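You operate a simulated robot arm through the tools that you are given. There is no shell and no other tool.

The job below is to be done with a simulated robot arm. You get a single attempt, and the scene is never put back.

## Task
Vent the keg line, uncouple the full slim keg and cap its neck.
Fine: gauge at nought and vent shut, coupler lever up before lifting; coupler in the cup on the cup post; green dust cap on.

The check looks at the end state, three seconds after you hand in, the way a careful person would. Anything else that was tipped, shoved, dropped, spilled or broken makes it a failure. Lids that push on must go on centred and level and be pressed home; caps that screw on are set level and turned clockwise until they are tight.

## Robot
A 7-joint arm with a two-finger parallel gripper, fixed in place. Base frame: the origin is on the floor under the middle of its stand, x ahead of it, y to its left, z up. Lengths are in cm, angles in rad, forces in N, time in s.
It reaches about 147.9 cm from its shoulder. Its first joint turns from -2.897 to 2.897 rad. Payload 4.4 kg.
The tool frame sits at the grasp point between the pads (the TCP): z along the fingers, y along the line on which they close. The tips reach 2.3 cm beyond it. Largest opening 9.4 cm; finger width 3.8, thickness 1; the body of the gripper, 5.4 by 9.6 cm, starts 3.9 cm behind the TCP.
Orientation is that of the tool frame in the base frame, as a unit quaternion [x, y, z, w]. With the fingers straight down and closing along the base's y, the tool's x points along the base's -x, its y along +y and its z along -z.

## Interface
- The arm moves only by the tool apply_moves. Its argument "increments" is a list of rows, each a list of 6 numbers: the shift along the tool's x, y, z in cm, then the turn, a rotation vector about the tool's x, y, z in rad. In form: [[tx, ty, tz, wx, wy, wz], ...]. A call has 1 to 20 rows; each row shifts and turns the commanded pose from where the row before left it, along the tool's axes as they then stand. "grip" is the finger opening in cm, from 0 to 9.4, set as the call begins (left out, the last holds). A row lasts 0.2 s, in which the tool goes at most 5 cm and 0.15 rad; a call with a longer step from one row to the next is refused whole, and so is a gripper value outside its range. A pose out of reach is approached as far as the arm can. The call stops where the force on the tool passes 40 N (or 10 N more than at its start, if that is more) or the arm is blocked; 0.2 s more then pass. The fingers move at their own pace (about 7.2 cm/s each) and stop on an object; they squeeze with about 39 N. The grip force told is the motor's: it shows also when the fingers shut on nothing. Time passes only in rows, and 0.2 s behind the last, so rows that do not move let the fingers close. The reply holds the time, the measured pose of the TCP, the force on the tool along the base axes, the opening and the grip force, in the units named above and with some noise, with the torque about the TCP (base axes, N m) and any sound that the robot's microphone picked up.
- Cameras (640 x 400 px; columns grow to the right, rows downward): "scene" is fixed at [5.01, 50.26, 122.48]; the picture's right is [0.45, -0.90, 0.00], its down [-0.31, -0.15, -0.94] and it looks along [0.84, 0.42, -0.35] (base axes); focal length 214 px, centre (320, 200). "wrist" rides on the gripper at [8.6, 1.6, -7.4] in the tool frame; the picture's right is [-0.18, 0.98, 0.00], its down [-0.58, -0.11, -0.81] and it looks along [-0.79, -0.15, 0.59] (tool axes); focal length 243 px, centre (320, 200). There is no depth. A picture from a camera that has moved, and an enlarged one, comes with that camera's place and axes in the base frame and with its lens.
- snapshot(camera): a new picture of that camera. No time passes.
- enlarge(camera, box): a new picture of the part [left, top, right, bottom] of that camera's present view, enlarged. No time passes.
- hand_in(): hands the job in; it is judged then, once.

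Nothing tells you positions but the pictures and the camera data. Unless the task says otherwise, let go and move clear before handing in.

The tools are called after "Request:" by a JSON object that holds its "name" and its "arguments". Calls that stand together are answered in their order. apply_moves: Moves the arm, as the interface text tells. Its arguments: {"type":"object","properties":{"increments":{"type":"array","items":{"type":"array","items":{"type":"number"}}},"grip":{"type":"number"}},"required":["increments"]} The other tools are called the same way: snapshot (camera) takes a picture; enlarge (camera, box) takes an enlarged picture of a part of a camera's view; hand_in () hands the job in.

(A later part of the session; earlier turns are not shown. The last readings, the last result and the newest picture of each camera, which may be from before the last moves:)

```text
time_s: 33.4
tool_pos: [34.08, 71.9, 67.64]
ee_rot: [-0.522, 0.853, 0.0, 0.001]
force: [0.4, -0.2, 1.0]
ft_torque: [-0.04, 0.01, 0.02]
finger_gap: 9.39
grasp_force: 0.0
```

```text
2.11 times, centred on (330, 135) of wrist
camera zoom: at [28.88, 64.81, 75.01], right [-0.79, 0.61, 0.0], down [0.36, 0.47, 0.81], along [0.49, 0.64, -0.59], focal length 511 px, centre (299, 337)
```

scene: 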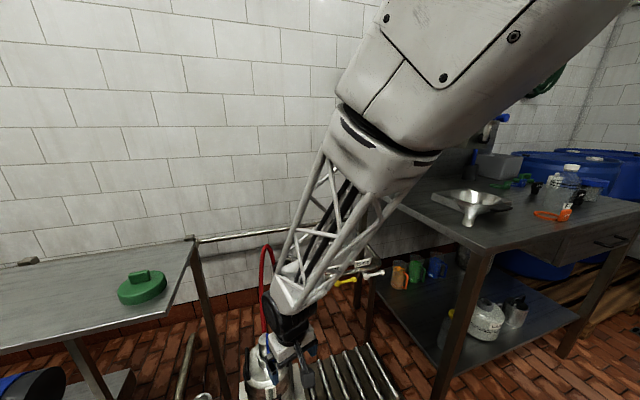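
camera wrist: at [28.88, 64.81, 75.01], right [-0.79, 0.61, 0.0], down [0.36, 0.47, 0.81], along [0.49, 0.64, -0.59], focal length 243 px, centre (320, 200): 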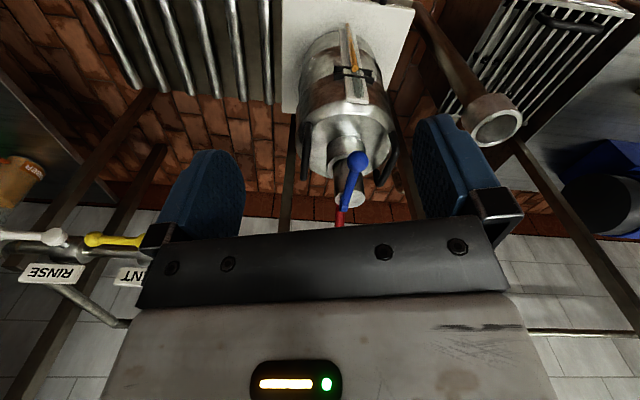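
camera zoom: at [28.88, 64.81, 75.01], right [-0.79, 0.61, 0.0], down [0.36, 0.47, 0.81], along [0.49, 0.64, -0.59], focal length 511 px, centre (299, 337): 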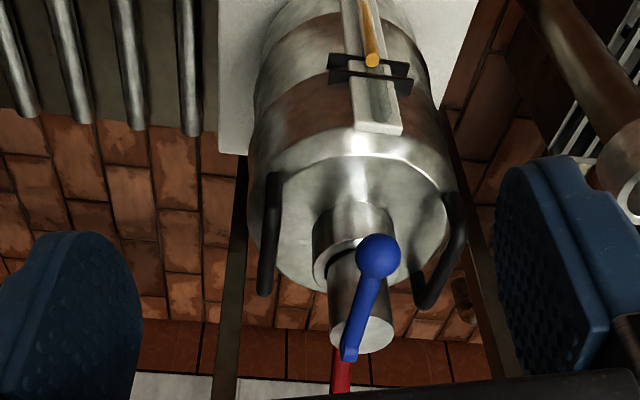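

The coupler top is near (41.6, 88, 55.8), and its lever runs roughly level towards me with the ball near (36.9, 81.8, 56.7). I want a side view of the lever and coupler before touching them.

Request:
{"name": "apply_moves", "arguments": {"increments": [[0, 0, 0, 0, 0, -0.14], [0, 0, 0, 0, 0, -0.14], [0, 0, 0, 0, 0, -0.14], [0, 0, 0, 0, 0, -0.14], [0, 0, 0, 0, 0, -0.14], [0, 0, 0, 0, 0, -0.14], [0, 0, 0, 0, 0, -0.14], [0, 0, 0, 0, 0, -0.14], [0, 0, 0, 0, 0, -0.14], [0, 0, 0, 0, 0, -0.14], [2.68, -3.42, -0.6, 0, 0, 0], [2.68, -3.42, -0.6, 0, 0, 0], [2.68, -3.42, -0.6, 0, 0, 0], [2.68, -3.42, -0.6, 0, 0, 0], [2.68, -3.42, -0.6, 0, 0, 0]]}}

Request:
{"name": "snapshot", "arguments": {"camera": "wrist"}}

Request:
{"name": "enlarge", "arguments": {"camera": "wrist", "box": [230, 60, 420, 230]}}

```text
time_s: 36.6
tool_pos: [55.1, 77.71, 70.91]
ee_rot: [0.949, -0.316, 0.0, 0.0]
force: [-0.1, -0.5, 0.9]
ft_torque: [0.01, -0.01, 0.0]
finger_gap: 9.41
grasp_force: 0.1
```

```text
taken
camera wrist: at [61.2, 71.1, 78.21], right [-0.74, -0.68, 0.0], down [-0.4, 0.44, 0.81], along [-0.55, 0.59, -0.59], focal length 243 px, centre (320, 200)
```

wrist: 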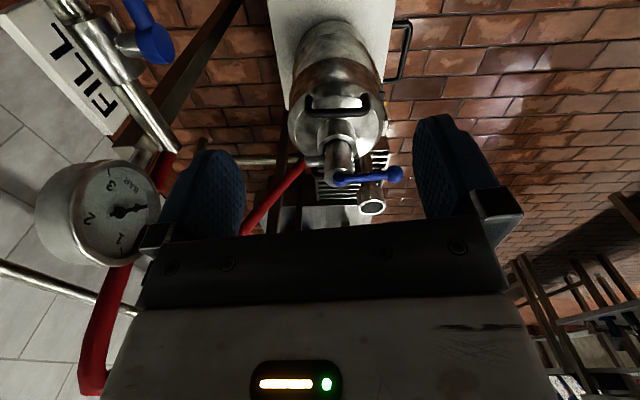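

```text
2.35 times, centred on (325, 145) of wrist
camera zoom: at [61.2, 71.1, 78.21], right [-0.74, -0.68, 0.0], down [-0.4, 0.44, 0.81], along [-0.55, 0.59, -0.59], focal length 571 px, centre (308, 329)
```

zoom: 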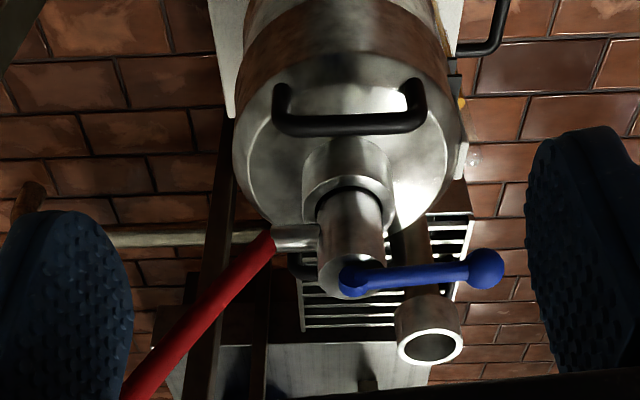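

From the side, the lever's pivot is at about (42.5, 87.3, 56.8) with the ball at (37.2, 82.1, 56). The coupler body is about 3.9 cm wide, sits in the neck whose rim is near z = 49, and the cup is at (22.8, 95.2, 48). I'll turn to a 45° yaw and line up over the lever ball.

Request:
{"name": "apply_moves", "arguments": {"increments": [[-2.17, 3.4, -0.27, 0, 0, 0], [-2.17, 3.4, -0.27, 0, 0, 0], [-2.17, 3.4, -0.27, 0, 0, 0], [-2.17, 3.4, -0.27, 0, 0, 0], [0, 0, 0, 0, 0, 0.1428], [0, 0, 0, 0, 0, 0.1428], [0, 0, 0, 0, 0, 0.1428], [0, 0, 0, 0, 0, 0.1428], [0, 0, 0, 0, 0, 0.1428], [0, 0, 0, 0, 0, 0.1428], [0, 0, 0, 0, 0, 0.1428], [0, 0, 0, 0, 0, 0.1428], [0, 0, 0, 0, 0, 0.1428], [0, 0, 0, 0, 0, 0.1428], [0, 0, 0, 0, 0, 0.1428], [0, 0, 0, 0, 0, 0.1428]]}}

Request:
{"name": "snapshot", "arguments": {"camera": "wrist"}}

Request:
{"name": "enlarge", "arguments": {"camera": "wrist", "box": [250, 60, 490, 230]}}

```text
time_s: 40.0
tool_pos: [40.04, 71.98, 71.98]
ee_rot: [-0.382, 0.924, 0.0, 0.0]
force: [0.3, -0.2, 0.2]
ft_torque: [-0.06, 0.02, 0.02]
finger_gap: 9.4
grasp_force: 0.0
```

```text
taken
camera wrist: at [32.84, 66.81, 79.31], right [-0.56, 0.83, 0.0], down [0.49, 0.33, 0.81], along [0.67, 0.45, -0.59], focal length 243 px, centre (320, 200)
```

wrist: 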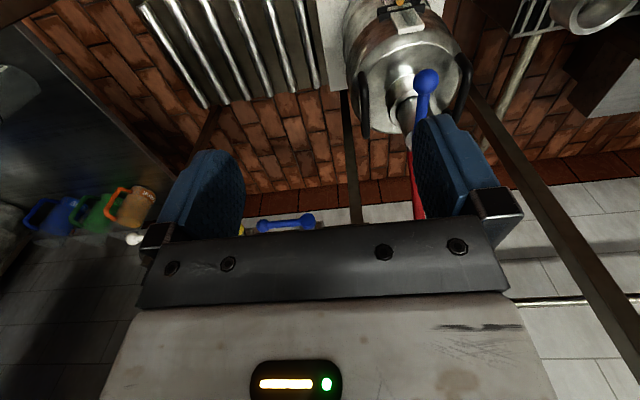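

```text
2.35 times, centred on (370, 145) of wrist
camera zoom: at [32.84, 66.81, 79.31], right [-0.56, 0.83, 0.0], down [0.49, 0.33, 0.81], along [0.67, 0.45, -0.59], focal length 571 px, centre (202, 329)
```

zoom: 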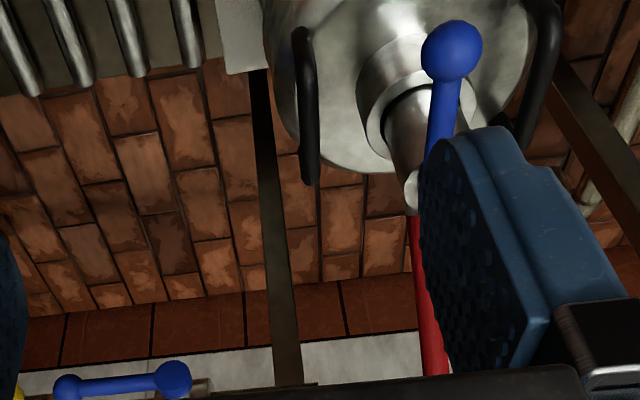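

The ball is confirmed at (37.1, 82.2, 56). I'll move over it and lower the open fingers around it.

Request:
{"name": "apply_moves", "arguments": {"increments": [[-1.27, 2.3, 1.0, 0, 0, 0], [-1.27, 2.3, 1.0, 0, 0, 0], [-1.27, 2.3, 1.0, 0, 0, 0], [-1.27, 2.3, 1.0, 0, 0, 0], [0, 0, 3.0, 0, 0, 0], [0, 0, 3.0, 0, 0, 0], [0, 0, 3.0, 0, 0, 0]], "grip": 6.0}}

Request:
{"name": "snapshot", "arguments": {"camera": "wrist"}}

Request:
{"name": "enlarge", "arguments": {"camera": "scene", "box": [230, 310, 330, 400]}}

```text
time_s: 41.6
tool_pos: [37.04, 81.92, 59.02]
ee_rot: [-0.383, 0.924, 0.001, 0.001]
force: [-0.6, 0.2, 0.3]
ft_torque: [0.01, 0.01, -0.01]
finger_gap: 5.99
grasp_force: 0.0
```

```text
taken
camera wrist: at [29.92, 76.87, 66.46], right [-0.56, 0.83, 0.0], down [0.49, 0.33, 0.81], along [0.67, 0.46, -0.59], focal length 243 px, centre (320, 200)
```

wrist: 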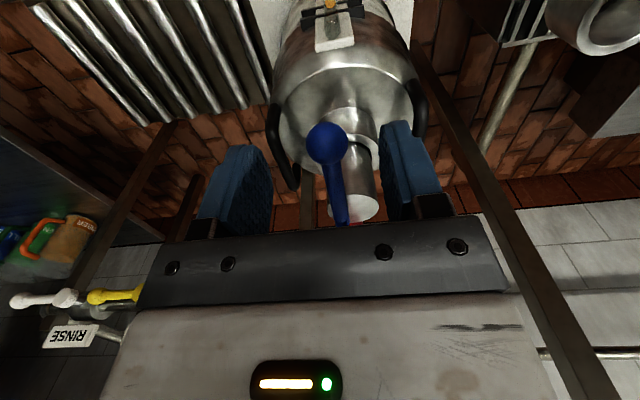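

```text
4.44 times, centred on (280, 355) of scene
camera zoom: at [5.01, 50.26, 122.48], right [0.45, -0.9, 0.0], down [-0.31, -0.15, -0.94], along [0.84, 0.42, -0.35], focal length 953 px, centre (498, -489)
```

zoom: 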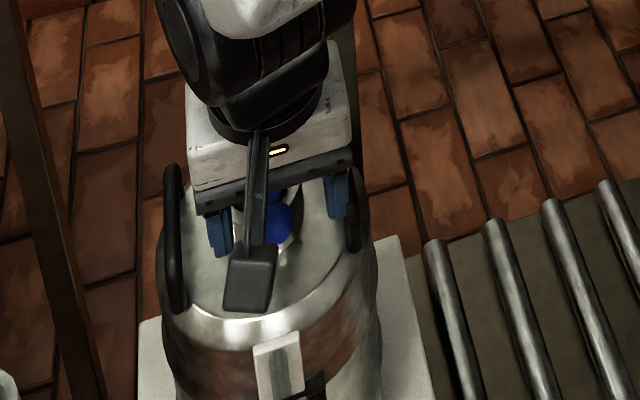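

The ball sits centred between the fingers, about 3 cm below the TCP. I'll lower and close on it.

Request:
{"name": "apply_moves", "arguments": {"increments": [[0, 0, 1.5, 0, 0, 0], [0, 0, 1.4, 0, 0, 0]]}}

Request:
{"name": "apply_moves", "arguments": {"increments": [[0, 0, 0, 0, 0, 0], [0, 0, 0, 0, 0, 0], [0, 0, 0, 0, 0, 0], [0, 0, 0, 0, 0, 0]], "grip": 1.5}}

Request:
{"name": "snapshot", "arguments": {"camera": "wrist"}}

```text
time_s: 42.2
tool_pos: [37.18, 82.01, 56.01]
ee_rot: [-0.383, 0.924, 0.0, 0.0]
force: [0.5, 0.5, -1.3]
ft_torque: [-0.01, 0.0, 0.01]
finger_gap: 6.0
grasp_force: 0.0
```

```text
time_s: 43.2
tool_pos: [37.04, 82.0, 56.1]
ee_rot: [-0.382, 0.924, -0.001, 0.001]
force: [-0.3, -0.1, -0.3]
ft_torque: [-0.11, 0.11, 0.05]
finger_gap: 2.21
grasp_force: 39.3
```

```text
taken
camera wrist: at [29.98, 76.93, 63.36], right [-0.56, 0.83, 0.0], down [0.49, 0.33, 0.81], along [0.67, 0.46, -0.59], focal length 243 px, centre (320, 200)
```

wrist: 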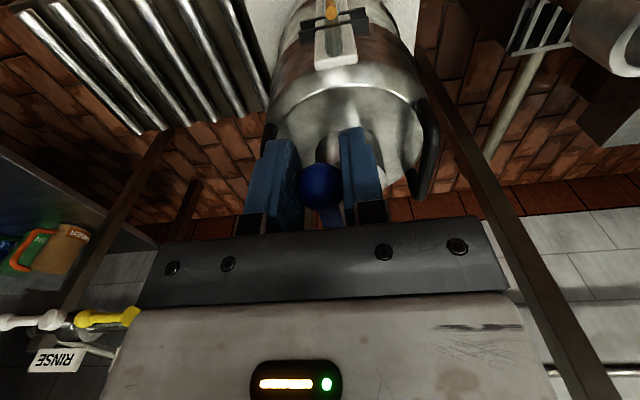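

I have the ball gripped (2.2 cm). Now I'll raise it along the lever's arc, a few steps at a time, and watch the force.

Request:
{"name": "apply_moves", "arguments": {"increments": [[0.02, 0, -1.095, 0, 0, 0], [-0.13, 0, -1.06, 0, 0, 0], [-0.276, 0, -1.03, 0, 0, 0]]}}

Request:
{"name": "snapshot", "arguments": {"camera": "wrist"}}

Request:
{"name": "enlarge", "arguments": {"camera": "scene", "box": [230, 310, 330, 400]}}

```text
time_s: 44.0
tool_pos: [37.52, 82.2, 59.32]
ee_rot: [-0.383, 0.924, 0.001, -0.001]
force: [-1.3, -0.6, -4.9]
ft_torque: [-0.32, 0.26, 0.08]
finger_gap: 2.23
grasp_force: 39.4
```

```text
taken
camera wrist: at [30.26, 77.08, 66.59], right [-0.56, 0.83, 0.0], down [0.49, 0.33, 0.81], along [0.67, 0.46, -0.59], focal length 243 px, centre (320, 200)
```

wrist: 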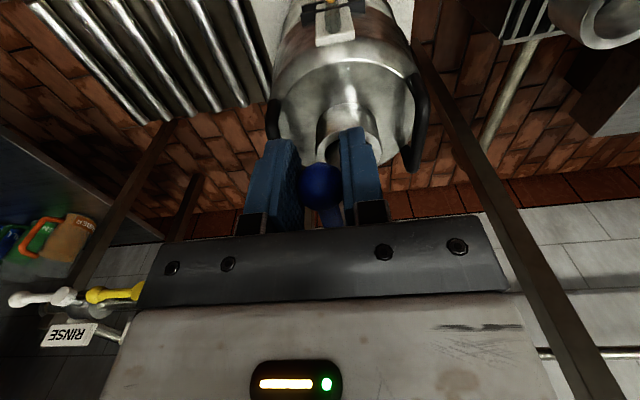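

```text
4.44 times, centred on (280, 355) of scene
camera zoom: at [5.01, 50.26, 122.48], right [0.45, -0.9, 0.0], down [-0.31, -0.15, -0.94], along [0.84, 0.42, -0.35], focal length 953 px, centre (498, -489)
```

zoom: 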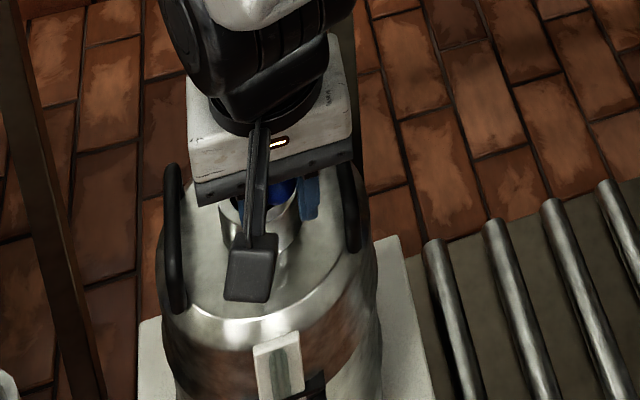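

The lever is rising with only about 5 N of resistance. I'll continue along the arc.

Request:
{"name": "apply_moves", "arguments": {"increments": [[-0.418, 0, -0.984, 0, 0, 0], [-0.55, 0, -0.916, 0, 0, 0], [-0.673, 0, -0.83, 0, 0, 0], [-0.781, 0, -0.729, 0, 0, 0]]}}

Request:
{"name": "snapshot", "arguments": {"camera": "wrist"}}

Request:
{"name": "enlarge", "arguments": {"camera": "scene", "box": [230, 310, 330, 400]}}

```text
time_s: 45.0
tool_pos: [39.09, 83.84, 62.75]
ee_rot: [-0.383, 0.924, 0.0, 0.0]
force: [-0.2, 0.0, -4.1]
ft_torque: [-0.27, 0.19, 0.0]
finger_gap: 2.22
grasp_force: 38.8
```

```text
taken
camera wrist: at [31.99, 78.88, 70.06], right [-0.56, 0.83, 0.0], down [0.49, 0.33, 0.81], along [0.67, 0.46, -0.59], focal length 243 px, centre (320, 200)
```

wrist: 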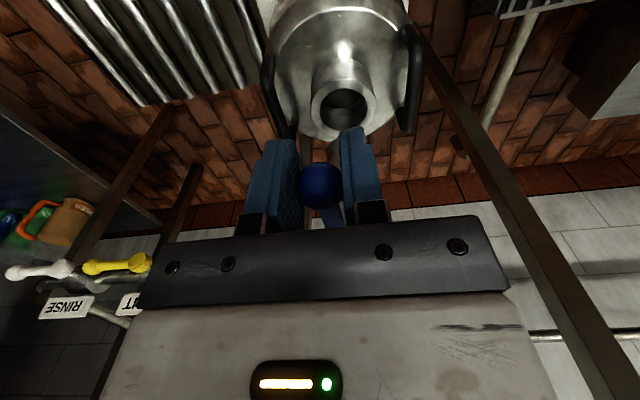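

```text
4.44 times, centred on (280, 355) of scene
camera zoom: at [5.01, 50.26, 122.48], right [0.45, -0.9, 0.0], down [-0.31, -0.15, -0.94], along [0.84, 0.42, -0.35], focal length 953 px, centre (498, -489)
```

zoom: 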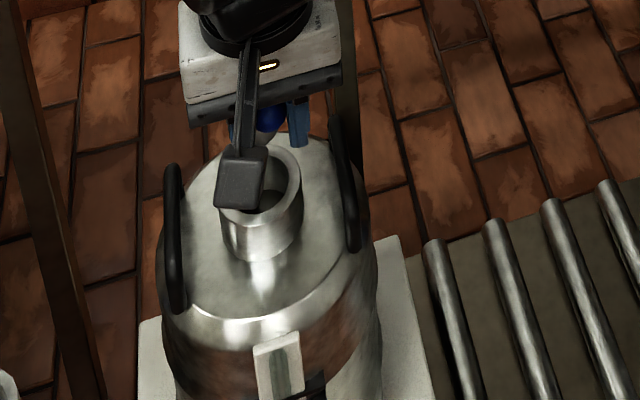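

The neck is now empty: the whole coupler came out with the lever instead of the lever swinging up. I'll look carefully at how it is hanging before doing anything else.

Request:
{"name": "enlarge", "arguments": {"camera": "scene", "box": [250, 300, 310, 350]}}

Request:
{"name": "enlarge", "arguments": {"camera": "wrist", "box": [230, 50, 430, 240]}}

Request:
{"name": "snapshot", "arguments": {"camera": "scene"}}

```text
8.00 times, centred on (280, 325) of scene
camera zoom: at [5.01, 50.26, 122.48], right [0.45, -0.9, 0.0], down [-0.31, -0.15, -0.94], along [0.84, 0.42, -0.35], focal length 1716 px, centre (640, -800)
```

zoom: 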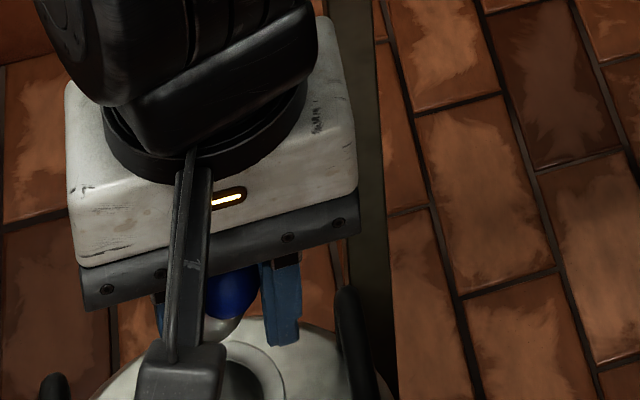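

```text
2.11 times, centred on (330, 145) of wrist
camera zoom: at [31.99, 78.88, 70.06], right [-0.56, 0.83, 0.0], down [0.49, 0.33, 0.81], along [0.67, 0.46, -0.59], focal length 511 px, centre (299, 316)
```

zoom: 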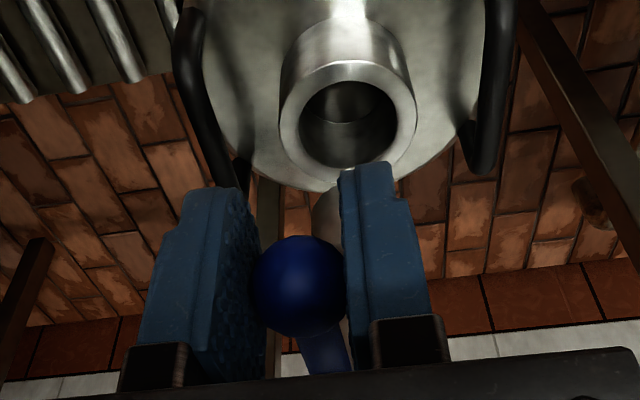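

```text
taken
```

scene: 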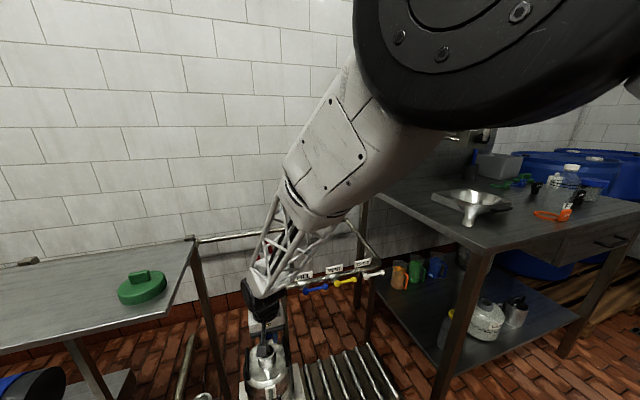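

The pads held the ball so firmly that the lever couldn't swing, so the coupler (about 4 N) came up hanging level from the ball. I'll put it back the way it came: straight over the neck first, then down in small steps with force checks. After that I'll raise the lever properly.

Request:
{"name": "apply_moves", "arguments": {"increments": [[0.7, 0, 0, 0, 0, 0], [0.7, 0, 0, 0, 0, 0], [0.7, 0, 0, 0, 0, 0], [0.708, 0, 0, 0, 0, 0], [0, 0, 0, 0, 0, 0], [0, 0, 0, 0, 0, 0], [0, 0, 1.0, 0, 0, 0], [0, 0, 1.0, 0, 0, 0], [0, 0, 0, 0, 0, 0]]}}

Request:
{"name": "snapshot", "arguments": {"camera": "wrist"}}

Request:
{"name": "enlarge", "arguments": {"camera": "wrist", "box": [230, 50, 430, 240]}}

Request:
{"name": "enlarge", "arguments": {"camera": "scene", "box": [240, 300, 320, 380]}}

```text
time_s: 47.0
tool_pos: [37.02, 82.01, 60.66]
ee_rot: [-0.382, 0.924, 0.001, 0.0]
force: [-0.7, 1.0, -3.6]
ft_torque: [-0.28, 0.16, 0.04]
finger_gap: 2.23
grasp_force: 38.9
```

```text
taken
camera wrist: at [29.89, 76.91, 67.95], right [-0.56, 0.83, 0.0], down [0.49, 0.33, 0.81], along [0.67, 0.46, -0.59], focal length 243 px, centre (320, 200)
```

wrist: 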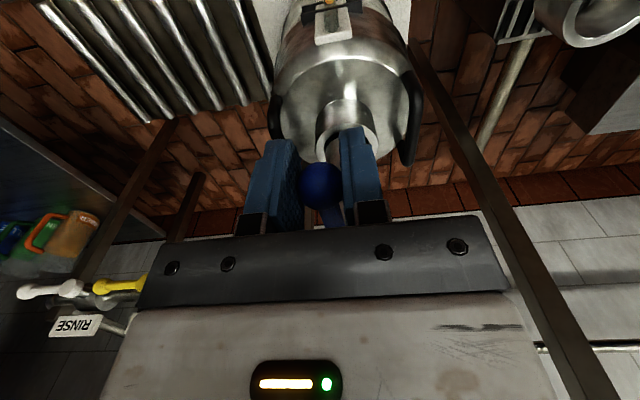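

```text
2.11 times, centred on (330, 145) of wrist
camera zoom: at [29.89, 76.91, 67.95], right [-0.56, 0.83, 0.0], down [0.49, 0.33, 0.81], along [0.67, 0.46, -0.59], focal length 511 px, centre (299, 316)
```

zoom: 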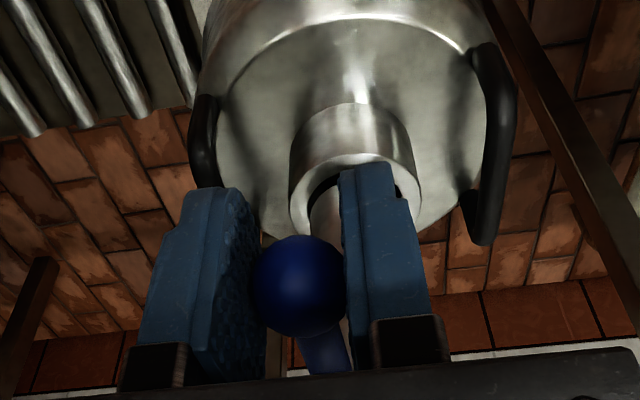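

```text
5.00 times, centred on (280, 340) of scene
camera zoom: at [5.01, 50.26, 122.48], right [0.45, -0.9, 0.0], down [-0.31, -0.15, -0.94], along [0.84, 0.42, -0.35], focal length 1072 px, centre (520, -500)
```

zoom: 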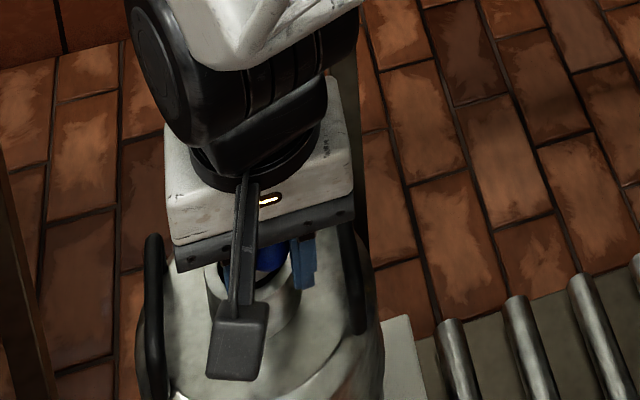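

The coupler body looks lined up over the bore. I'll lower it gently in small steps.

Request:
{"name": "apply_moves", "arguments": {"increments": [[0, 0, 0.5, 0, 0, 0], [0, 0, 0.5, 0, 0, 0], [0, 0, 0.5, 0, 0, 0], [0, 0, 0, 0, 0, 0]]}}

Request:
{"name": "enlarge", "arguments": {"camera": "wrist", "box": [230, 50, 430, 240]}}

```text
time_s: 48.0
tool_pos: [37.08, 81.99, 59.14]
ee_rot: [-0.383, 0.924, 0.0, -0.001]
force: [-0.1, -0.2, -3.2]
ft_torque: [-0.26, 0.2, 0.02]
finger_gap: 2.23
grasp_force: 38.9
```

```text
2.11 times, centred on (330, 145) of wrist
camera zoom: at [29.87, 76.88, 66.4], right [-0.56, 0.83, 0.0], down [0.49, 0.33, 0.81], along [0.67, 0.46, -0.59], focal length 511 px, centre (299, 316)
```

zoom: 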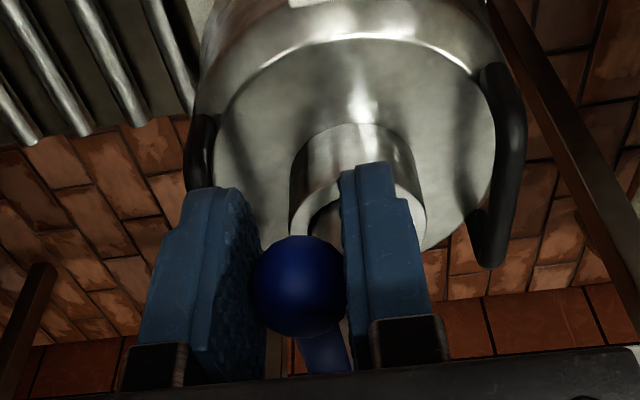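

Request:
{"name": "apply_moves", "arguments": {"increments": [[0, 0, 0.5, 0, 0, 0], [0, 0, 0.5, 0, 0, 0], [0, 0, 0.5, 0, 0, 0], [0, 0, 0, 0, 0, 0]]}}

Request:
{"name": "enlarge", "arguments": {"camera": "wrist", "box": [230, 50, 430, 240]}}

```text
time_s: 49.0
tool_pos: [37.22, 81.94, 57.74]
ee_rot: [-0.382, 0.924, 0.0, 0.0]
force: [0.4, -0.4, -4.2]
ft_torque: [-0.27, 0.18, -0.01]
finger_gap: 2.22
grasp_force: 39.1
```

```text
2.11 times, centred on (330, 145) of wrist
camera zoom: at [29.97, 76.87, 65.0], right [-0.56, 0.83, 0.0], down [0.49, 0.33, 0.81], along [0.67, 0.46, -0.59], focal length 511 px, centre (299, 316)
```

zoom: 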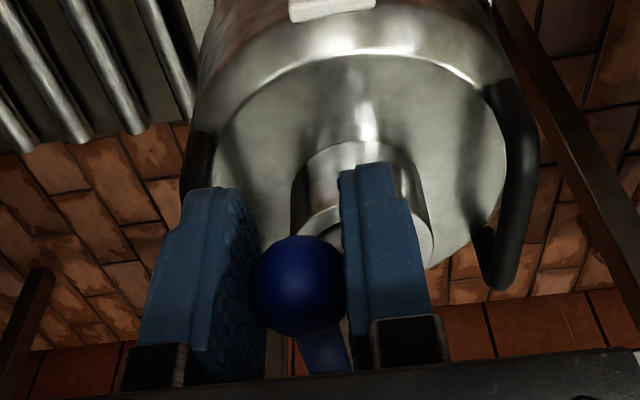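

Request:
{"name": "apply_moves", "arguments": {"increments": [[0, 0, 0.4, 0, 0, 0], [0, 0, 0.4, 0, 0, 0], [0, 0, 0.4, 0, 0, 0], [0, 0, 0, 0, 0, 0]]}}

Request:
{"name": "apply_moves", "arguments": {"increments": [[0, 0, 0.2, 0, 0, 0], [0, 0, 0.2, 0, 0, 0], [0, 0, 0, 0, 0, 0]]}}

Request:
{"name": "enlarge", "arguments": {"camera": "wrist", "box": [230, 50, 430, 240]}}

```text
time_s: 50.0
tool_pos: [37.07, 81.98, 56.55]
ee_rot: [-0.382, 0.924, 0.0, 0.0]
force: [0.7, -0.1, -5.3]
ft_torque: [-0.26, 0.18, -0.04]
finger_gap: 2.25
grasp_force: 39.3
```

```text
time_s: 50.8
tool_pos: [37.06, 82.05, 56.2]
ee_rot: [-0.383, 0.924, 0.0, 0.0]
force: [1.2, -3.0, 11.8]
ft_torque: [0.75, -0.6, -0.13]
finger_gap: 2.26
grasp_force: 39.5
```

```text
2.11 times, centred on (330, 145) of wrist
camera zoom: at [29.98, 76.91, 63.45], right [-0.56, 0.83, 0.0], down [0.49, 0.33, 0.81], along [0.67, 0.46, -0.59], focal length 511 px, centre (299, 316)
```

zoom: 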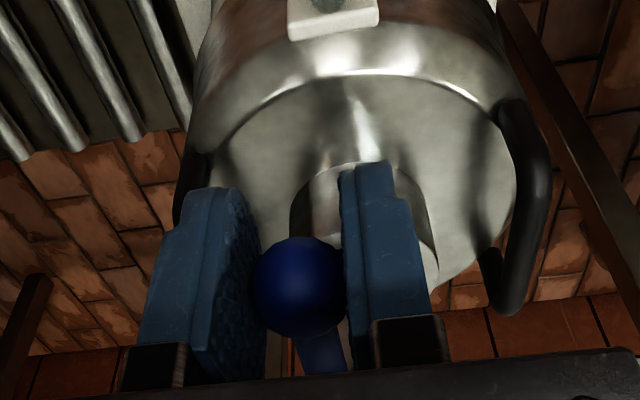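

The coupler is seated again; the reaction turned to +12 N upwards at the original height. I'll release the ball and check it.

Request:
{"name": "apply_moves", "arguments": {"increments": [[0, 0, 0, 0, 0, 0], [0, 0, 0, 0, 0, 0], [0, 0, 0, 0, 0, 0]], "grip": 6.0}}

Request:
{"name": "apply_moves", "arguments": {"increments": [[0, 0, -3, 0, 0, 0], [0, 0, -4, 0, 0, 0], [4, 0, -2, 0, 0, 0], [4, 0, 0, 0, 0, 0], [4, 0, 0, 0, 0, 0]]}}

Request:
{"name": "snapshot", "arguments": {"camera": "wrist"}}

Request:
{"name": "enlarge", "arguments": {"camera": "wrist", "box": [230, 40, 430, 230]}}

Request:
{"name": "enlarge", "arguments": {"camera": "scene", "box": [240, 310, 320, 400]}}

```text
time_s: 51.6
tool_pos: [37.14, 81.99, 56.02]
ee_rot: [-0.382, 0.924, 0.0, 0.001]
force: [-0.3, 0.8, 0.9]
ft_torque: [-0.04, 0.0, 0.02]
finger_gap: 6.01
grasp_force: 0.1
```

```text
time_s: 52.8
tool_pos: [28.49, 73.51, 65.2]
ee_rot: [-0.382, 0.924, 0.001, 0.0]
force: [-0.6, 0.1, -0.2]
ft_torque: [-0.01, -0.01, -0.04]
finger_gap: 6.03
grasp_force: 0.0
```

```text
taken
camera wrist: at [21.32, 68.51, 72.45], right [-0.56, 0.83, 0.0], down [0.49, 0.33, 0.81], along [0.67, 0.46, -0.59], focal length 243 px, centre (320, 200)
```

wrist: 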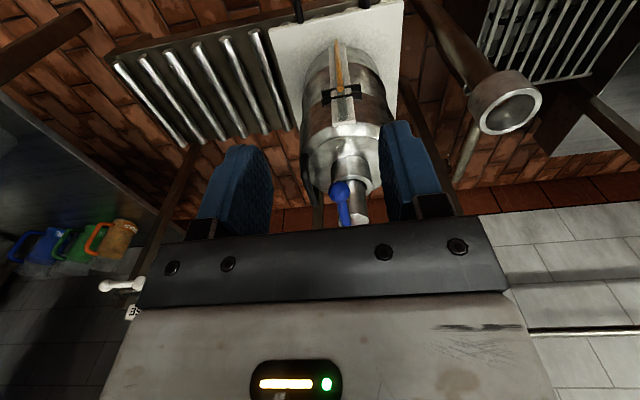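

```text
2.11 times, centred on (330, 135) of wrist
camera zoom: at [21.32, 68.51, 72.45], right [-0.56, 0.83, 0.0], down [0.49, 0.33, 0.81], along [0.67, 0.46, -0.59], focal length 511 px, centre (299, 337)
```

zoom: 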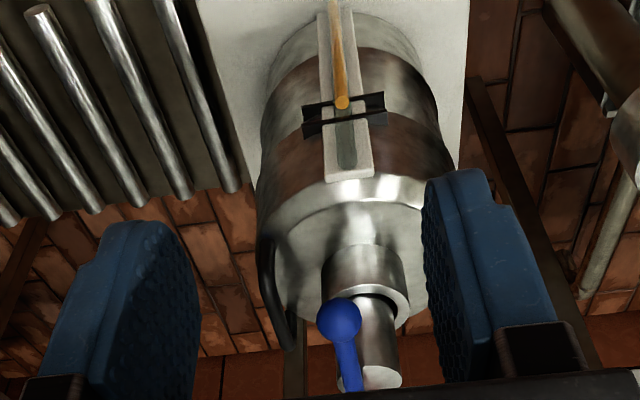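

```text
4.44 times, centred on (280, 355) of scene
camera zoom: at [5.01, 50.26, 122.48], right [0.45, -0.9, 0.0], down [-0.31, -0.15, -0.94], along [0.84, 0.42, -0.35], focal length 953 px, centre (498, -489)
```

zoom: 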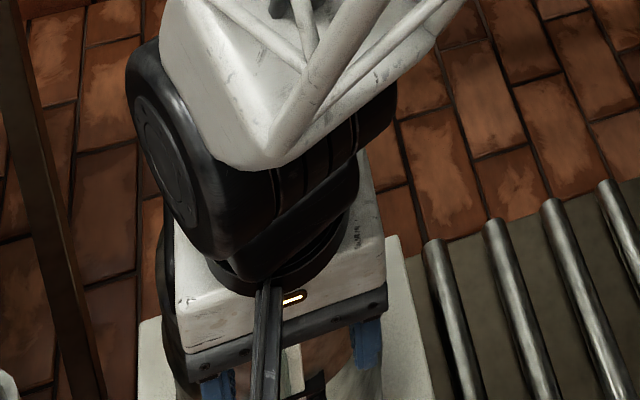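

The coupler is back in the neck with its lever pointing at me. This time I'll bring the gripper horizontal and lift the lever from below with nearly closed fingers, so it can swing freely on its hinge.

Request:
{"name": "apply_moves", "arguments": {"increments": [[0, 0, 0, 0, -0.1428, 0], [0, 0, 0, 0, -0.1428, 0], [0, 0, 0, 0, -0.1428, 0], [0, 0, 0, 0, -0.1428, 0], [0, 0, 0, 0, -0.1428, 0], [0, 0, 0, 0, -0.1428, 0], [0, 0, 0, 0, -0.1428, 0], [0, 0, 0, 0, -0.1428, 0], [0, 0, 0, 0, -0.1428, 0], [0, 0, 0, 0, -0.1428, 0], [0, 0, 0, 0, -0.1428, 0]], "grip": 0.8}}

Request:
{"name": "snapshot", "arguments": {"camera": "wrist"}}

Request:
{"name": "snapshot", "arguments": {"camera": "scene"}}

```text
time_s: 55.2
tool_pos: [28.64, 73.59, 65.15]
ee_rot: [-0.27, 0.652, 0.272, 0.654]
force: [0.6, 0.5, -0.3]
ft_torque: [-0.02, -0.01, 0.01]
finger_gap: 0.78
grasp_force: 0.2
```

```text
taken
camera wrist: at [22.33, 69.32, 56.43], right [-0.7, 0.69, 0.18], down [-0.49, -0.65, 0.58], along [0.52, 0.31, 0.79], focal length 243 px, centre (320, 200)
```

wrist: 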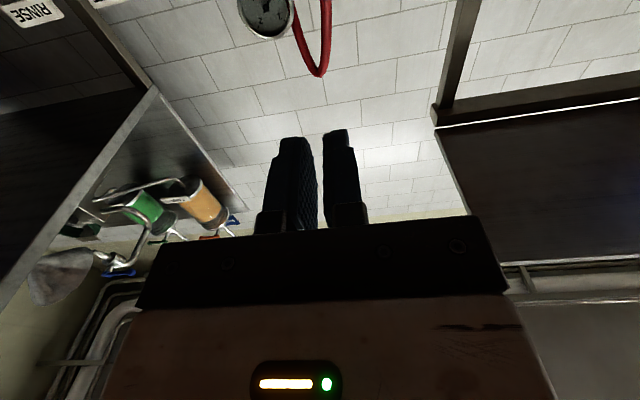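

```text
taken
```

scene: 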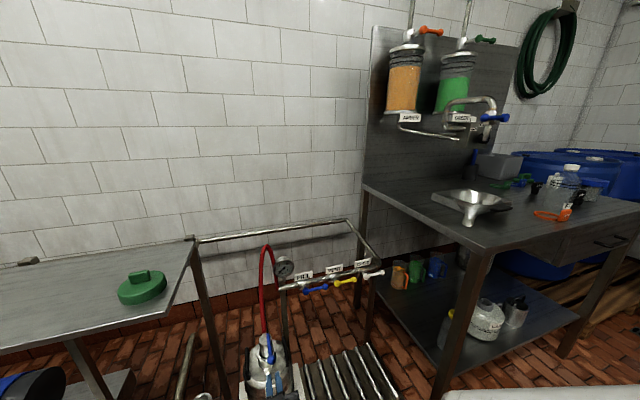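

Request:
{"name": "enlarge", "arguments": {"camera": "scene", "box": [230, 320, 310, 400]}}

Request:
{"name": "enlarge", "arguments": {"camera": "scene", "box": [230, 230, 330, 360]}}

```text
5.00 times, centred on (270, 360) of scene
camera zoom: at [5.01, 50.26, 122.48], right [0.45, -0.9, 0.0], down [-0.31, -0.15, -0.94], along [0.84, 0.42, -0.35], focal length 1072 px, centre (570, -600)
```

zoom: 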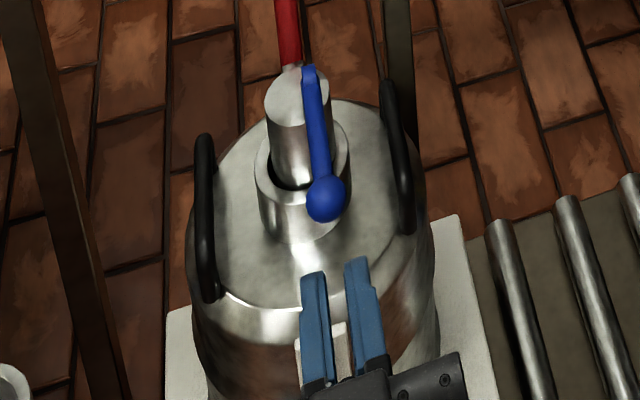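

```text
3.08 times, centred on (280, 295) of scene
camera zoom: at [5.01, 50.26, 122.48], right [0.45, -0.9, 0.0], down [-0.31, -0.15, -0.94], along [0.84, 0.42, -0.35], focal length 660 px, centre (443, -92)
```

zoom: 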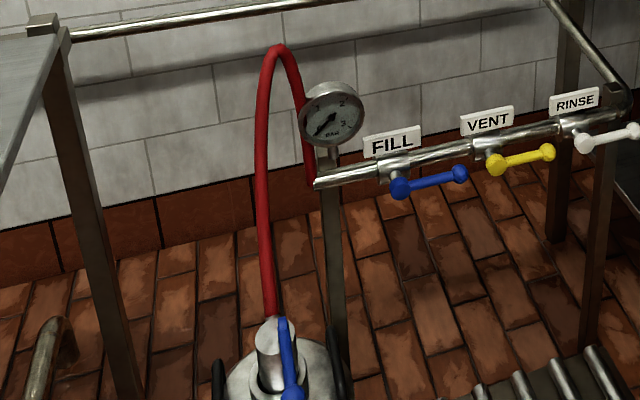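

The coupler sits as before and the fingers are lined up with the lever. I'll lower and slide them forward under the ball.

Request:
{"name": "apply_moves", "arguments": {"increments": [[4.2, 0.05, 0, 0, 0, 0], [4.2, 0.05, 0, 0, 0, 0], [4.1, 0.05, 0, 0, 0, 0], [0, 0, 4.0, 0, 0, 0], [0, 0, 4.0, 0, 0, 0], [0, 0, 3.6, 0, 0, 0], [0, 0, 0, 0, 0, 0]]}}

Request:
{"name": "enlarge", "arguments": {"camera": "scene", "box": [230, 320, 310, 400]}}

Request:
{"name": "snapshot", "arguments": {"camera": "wrist"}}

```text
time_s: 56.8
tool_pos: [36.67, 81.82, 52.54]
ee_rot: [-0.271, 0.653, 0.271, 0.653]
force: [0.4, 0.1, 0.0]
ft_torque: [0.01, 0.0, 0.02]
finger_gap: 0.77
grasp_force: 0.0
```

```text
5.00 times, centred on (270, 360) of scene
camera zoom: at [5.01, 50.26, 122.48], right [0.45, -0.9, 0.0], down [-0.31, -0.15, -0.94], along [0.84, 0.42, -0.35], focal length 1072 px, centre (570, -600)
```

zoom: 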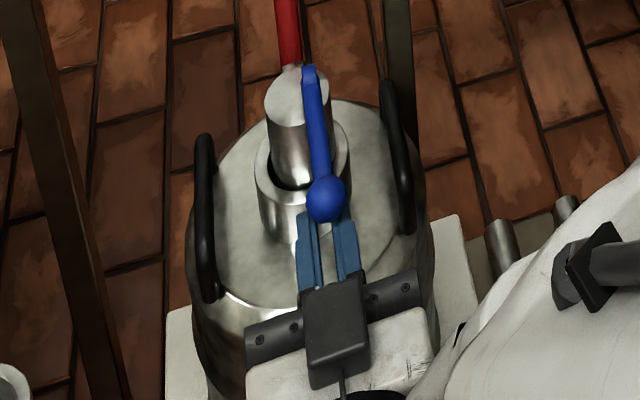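

```text
taken
camera wrist: at [30.27, 77.59, 43.85], right [-0.69, 0.7, 0.18], down [-0.49, -0.65, 0.58], along [0.52, 0.31, 0.79], focal length 243 px, centre (320, 200)
```

wrist: 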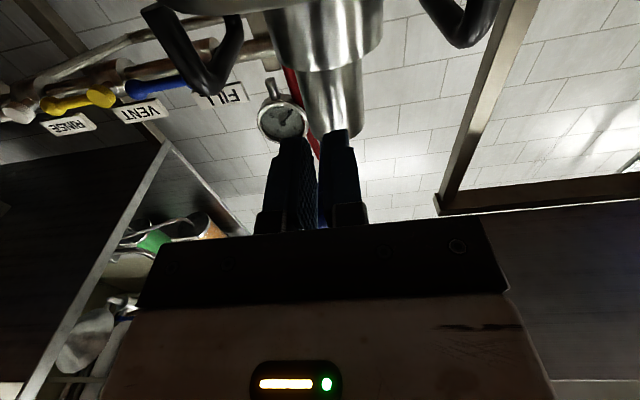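

The fingertips are directly under the ball. I'll raise them slowly now and check that the coupler stays seated.

Request:
{"name": "apply_moves", "arguments": {"increments": [[-0.96, 0, 0.1, 0, 0, 0], [-0.9, 0, 0.1, 0, 0, 0], [-0.7, 0, 0.03, 0, 0, 0], [-0.74, 0, 0.03, 0, 0, 0]]}}

Request:
{"name": "enlarge", "arguments": {"camera": "scene", "box": [230, 320, 310, 400]}}

Request:
{"name": "snapshot", "arguments": {"camera": "wrist"}}

```text
time_s: 57.8
tool_pos: [36.92, 81.98, 55.98]
ee_rot: [-0.27, 0.654, 0.27, 0.653]
force: [-0.2, 0.5, -0.4]
ft_torque: [-0.01, 0.02, -0.01]
finger_gap: 0.8
grasp_force: 0.3
```

```text
5.00 times, centred on (270, 360) of scene
camera zoom: at [5.01, 50.26, 122.48], right [0.45, -0.9, 0.0], down [-0.31, -0.15, -0.94], along [0.84, 0.42, -0.35], focal length 1072 px, centre (570, -600)
```

zoom: 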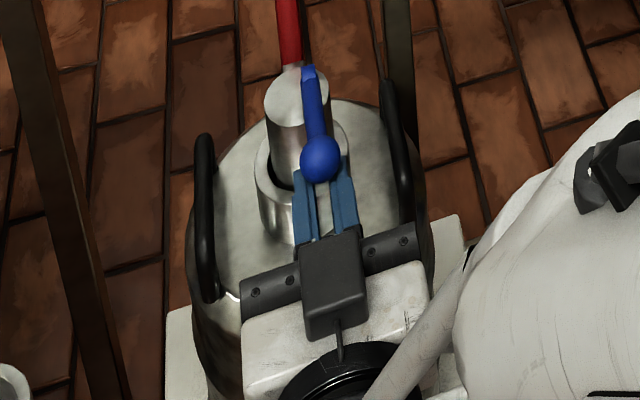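

```text
taken
camera wrist: at [30.55, 77.7, 47.23], right [-0.69, 0.7, 0.18], down [-0.49, -0.65, 0.58], along [0.52, 0.31, 0.79], focal length 243 px, centre (320, 200)
```

wrist: 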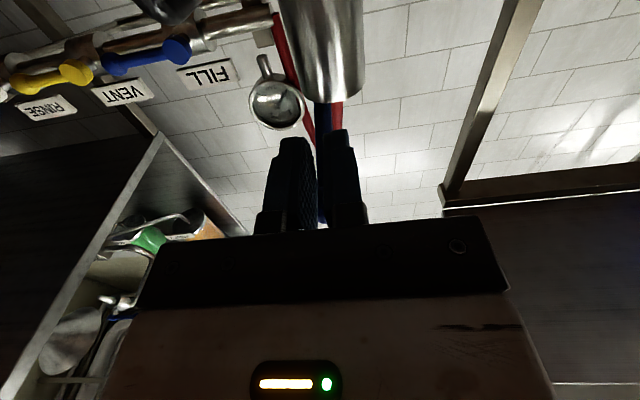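

The lever swings up freely and the coupler hasn't moved. I'll keep going along the arc.

Request:
{"name": "apply_moves", "arguments": {"increments": [[-0.7, 0, 0.2, 0, 0, 0], [-0.68, 0, 0.23, 0, 0, 0], [-0.62, 0, 0.36, 0, 0, 0], [-0.6, 0, 0.41, 0, 0, 0], [-0.5, 0, 0.5, 0, 0, 0], [-0.47, 0, 0.56, 0, 0, 0]]}}

Request:
{"name": "enlarge", "arguments": {"camera": "scene", "box": [230, 320, 310, 400]}}

Request:
{"name": "snapshot", "arguments": {"camera": "wrist"}}

```text
time_s: 59.2
tool_pos: [38.45, 83.58, 59.32]
ee_rot: [-0.271, 0.653, 0.271, 0.653]
force: [-2.0, -2.0, -8.9]
ft_torque: [-0.08, 0.07, 0.04]
finger_gap: 0.9
grasp_force: 1.1
```

```text
5.00 times, centred on (270, 360) of scene
camera zoom: at [5.01, 50.26, 122.48], right [0.45, -0.9, 0.0], down [-0.31, -0.15, -0.94], along [0.84, 0.42, -0.35], focal length 1072 px, centre (570, -600)
```

zoom: 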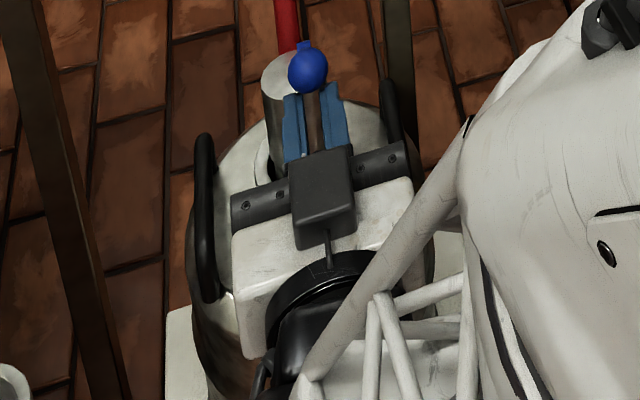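

```text
taken
camera wrist: at [32.15, 79.33, 50.63], right [-0.69, 0.7, 0.18], down [-0.49, -0.65, 0.58], along [0.52, 0.31, 0.79], focal length 243 px, centre (320, 200)
```

wrist: 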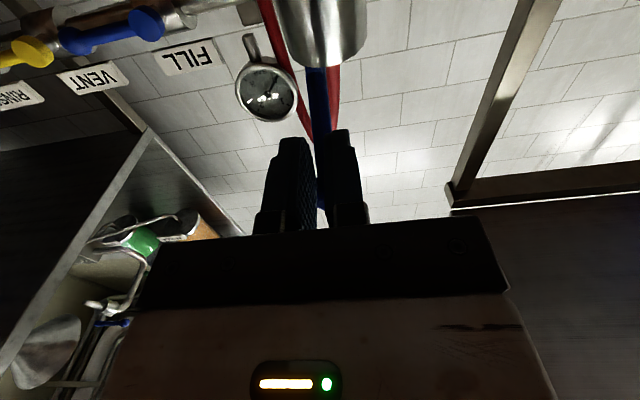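

The force rose to about 9 N at a lever angle near 55–60°, and the coupler looks slightly raised, so the lever is probably at its upper stop. I'll ease back down and see whether the lever stays up and the coupler settles.

Request:
{"name": "apply_moves", "arguments": {"increments": [[0.5, 0, 0, 0, 0, 0], [0.6, 0, 0, 0, 0, 0], [0, 0, 0, 0, 0, 0]]}}

Request:
{"name": "enlarge", "arguments": {"camera": "scene", "box": [230, 320, 310, 400]}}

Request:
{"name": "snapshot", "arguments": {"camera": "wrist"}}

```text
time_s: 60.0
tool_pos: [38.45, 83.71, 58.43]
ee_rot: [-0.27, 0.654, 0.271, 0.653]
force: [-0.4, -0.5, 0.0]
ft_torque: [0.01, -0.02, 0.04]
finger_gap: 0.8
grasp_force: 0.8
```

```text
5.00 times, centred on (270, 360) of scene
camera zoom: at [5.01, 50.26, 122.48], right [0.45, -0.9, 0.0], down [-0.31, -0.15, -0.94], along [0.84, 0.42, -0.35], focal length 1072 px, centre (570, -600)
```

zoom: 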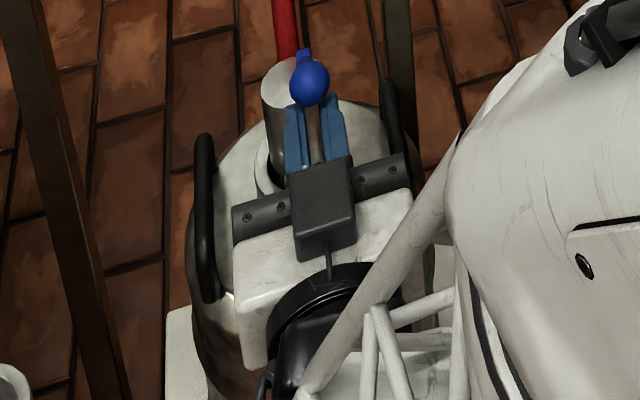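

```text
taken
camera wrist: at [32.19, 79.44, 49.6], right [-0.69, 0.7, 0.18], down [-0.49, -0.65, 0.58], along [0.52, 0.31, 0.79], focal length 243 px, centre (320, 200)
```

wrist: 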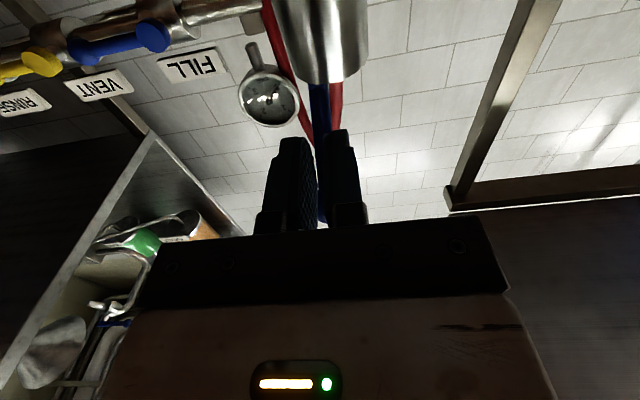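

Request:
{"name": "apply_moves", "arguments": {"increments": [[0.6, 0, 0, 0, 0, 0], [0.6, 0, 0, 0, 0, 0], [0, 0, -1.0, 0, 0, 0], [0, 0, 0, 0, 0, 0]]}}

Request:
{"name": "enlarge", "arguments": {"camera": "scene", "box": [230, 320, 310, 400]}}

```text
time_s: 61.0
tool_pos: [37.77, 82.82, 57.15]
ee_rot: [-0.27, 0.654, 0.27, 0.653]
force: [0.6, 0.0, 0.4]
ft_torque: [0.01, -0.01, -0.01]
finger_gap: 0.85
grasp_force: 0.1
```

```text
5.00 times, centred on (270, 360) of scene
camera zoom: at [5.01, 50.26, 122.48], right [0.45, -0.9, 0.0], down [-0.31, -0.15, -0.94], along [0.84, 0.42, -0.35], focal length 1072 px, centre (570, -600)
```

zoom: 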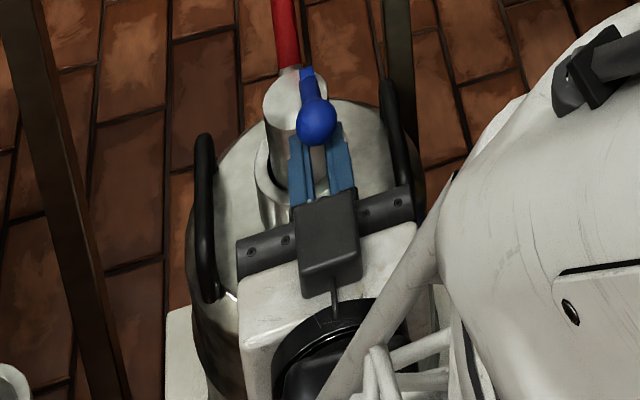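

The lever seems to follow the fingers back down. I'll retreat a bit more to see where it comes to rest on its own.

Request:
{"name": "apply_moves", "arguments": {"increments": [[0.5, 0, -1.0, 0, 0, 0], [0, 0, -2.0, 0, 0, 0], [0, 0, -3.0, 0, 0, 0], [0, 0, -3.0, 0, 0, 0], [0, 0, -3.0, 0, 0, 0]]}}

Request:
{"name": "enlarge", "arguments": {"camera": "scene", "box": [230, 320, 310, 400]}}

Request:
{"name": "snapshot", "arguments": {"camera": "wrist"}}

```text
time_s: 62.2
tool_pos: [29.33, 74.41, 56.72]
ee_rot: [-0.27, 0.653, 0.271, 0.653]
force: [-0.6, 0.5, 0.3]
ft_torque: [-0.02, -0.01, -0.01]
finger_gap: 0.82
grasp_force: 0.0
```

```text
5.00 times, centred on (270, 360) of scene
camera zoom: at [5.01, 50.26, 122.48], right [0.45, -0.9, 0.0], down [-0.31, -0.15, -0.94], along [0.84, 0.42, -0.35], focal length 1072 px, centre (570, -600)
```

zoom: 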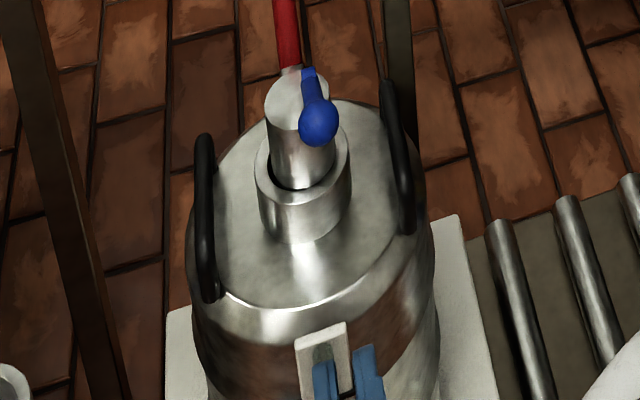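

```text
taken
camera wrist: at [23.03, 70.07, 47.96], right [-0.69, 0.7, 0.18], down [-0.49, -0.65, 0.58], along [0.52, 0.31, 0.79], focal length 243 px, centre (320, 200)
```

wrist: 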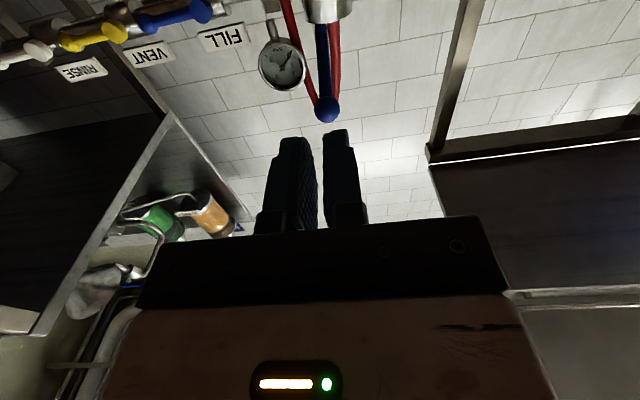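

The lever holds wherever it's left (about 35° now), so the earlier wedging in the finger gap is what dragged it. I'll close the fingers fully so they can't wedge, and lift it again from below.

Request:
{"name": "apply_moves", "arguments": {"increments": [[0.3, 0, 0, 0, 0, 0], [0, 0, 4.0, 0, 0, 0], [0, 0, 4.0, 0, 0, 0], [0, 0, 3.0, 0, 0, 0], [-0.7, 0, 0.3, 0, 0, 0], [-0.7, 0, 0.3, 0, 0, 0]], "grip": 0}}

Request:
{"name": "apply_moves", "arguments": {"increments": [[-0.6, 0, 0.3, 0, 0, 0], [-0.52, 0, 0.49, 0, 0, 0]]}}

Request:
{"name": "enlarge", "arguments": {"camera": "scene", "box": [230, 320, 310, 400]}}

```text
time_s: 63.6
tool_pos: [37.49, 82.67, 57.87]
ee_rot: [-0.27, 0.653, 0.27, 0.653]
force: [0.4, 0.2, -1.0]
ft_torque: [-0.05, 0.03, -0.01]
finger_gap: 0.0
grasp_force: 38.8
```

```text
time_s: 64.2
tool_pos: [38.13, 83.12, 58.93]
ee_rot: [-0.27, 0.654, 0.27, 0.653]
force: [1.6, 1.2, -4.2]
ft_torque: [-0.09, 0.05, -0.04]
finger_gap: 0.01
grasp_force: 38.9
```

```text
5.00 times, centred on (270, 360) of scene
camera zoom: at [5.01, 50.26, 122.48], right [0.45, -0.9, 0.0], down [-0.31, -0.15, -0.94], along [0.84, 0.42, -0.35], focal length 1072 px, centre (570, -600)
```

zoom: 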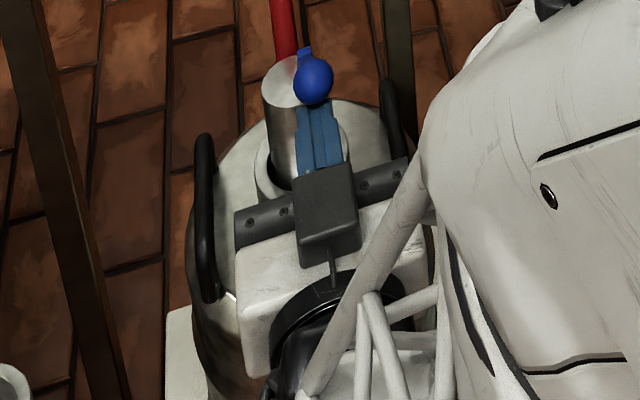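

The coupler starts lifting (4 N) when the lever is near 50°, so that must be the lever's upper stop. I'll lower a little to let the coupler re-seat, then back straight out, leaving the lever up.

Request:
{"name": "apply_moves", "arguments": {"increments": [[0.5, 0, 0, 0, 0, 0], [0.5, 0, 0, 0, 0, 0], [0.5, 0, 0, 0, 0, 0], [0, 0, 0, 0, 0, 0]]}}

Request:
{"name": "enlarge", "arguments": {"camera": "scene", "box": [230, 320, 310, 400]}}

Request:
{"name": "apply_moves", "arguments": {"increments": [[0.3, 0, -2.0, 0, 0, 0], [0, 0, -3.0, 0, 0, 0], [0, 0, -3.0, 0, 0, 0], [0, 0, -3.0, 0, 0, 0]]}}

Request:
{"name": "enlarge", "arguments": {"camera": "scene", "box": [230, 320, 310, 400]}}

```text
time_s: 65.2
tool_pos: [37.95, 83.15, 57.45]
ee_rot: [-0.271, 0.653, 0.269, 0.654]
force: [0.0, -0.8, -0.4]
ft_torque: [0.02, -0.01, 0.01]
finger_gap: 0.0
grasp_force: 38.9
```

```text
5.00 times, centred on (270, 360) of scene
camera zoom: at [5.01, 50.26, 122.48], right [0.45, -0.9, 0.0], down [-0.31, -0.15, -0.94], along [0.84, 0.42, -0.35], focal length 1072 px, centre (570, -600)
```

zoom: 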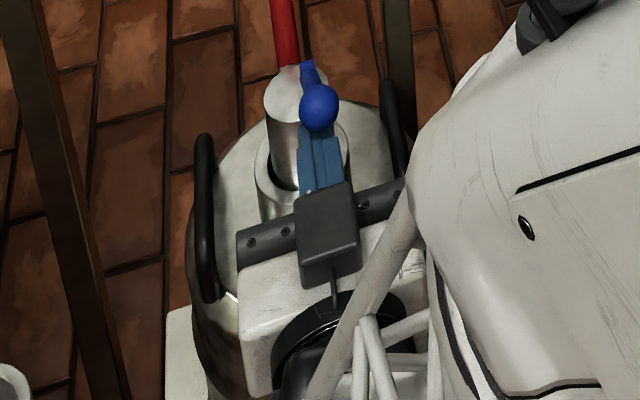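

```text
time_s: 66.2
tool_pos: [30.28, 75.35, 57.21]
ee_rot: [-0.271, 0.653, 0.271, 0.653]
force: [-0.2, 0.7, 0.1]
ft_torque: [0.01, -0.01, 0.0]
finger_gap: 0.0
grasp_force: 38.9
```

```text
5.00 times, centred on (270, 360) of scene
camera zoom: at [5.01, 50.26, 122.48], right [0.45, -0.9, 0.0], down [-0.31, -0.15, -0.94], along [0.84, 0.42, -0.35], focal length 1072 px, centre (570, -600)
```

zoom: 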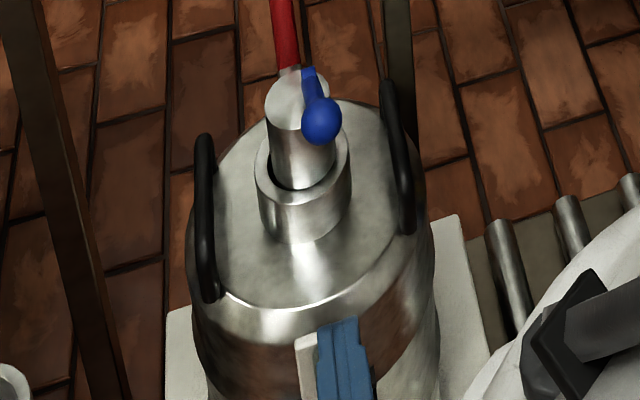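

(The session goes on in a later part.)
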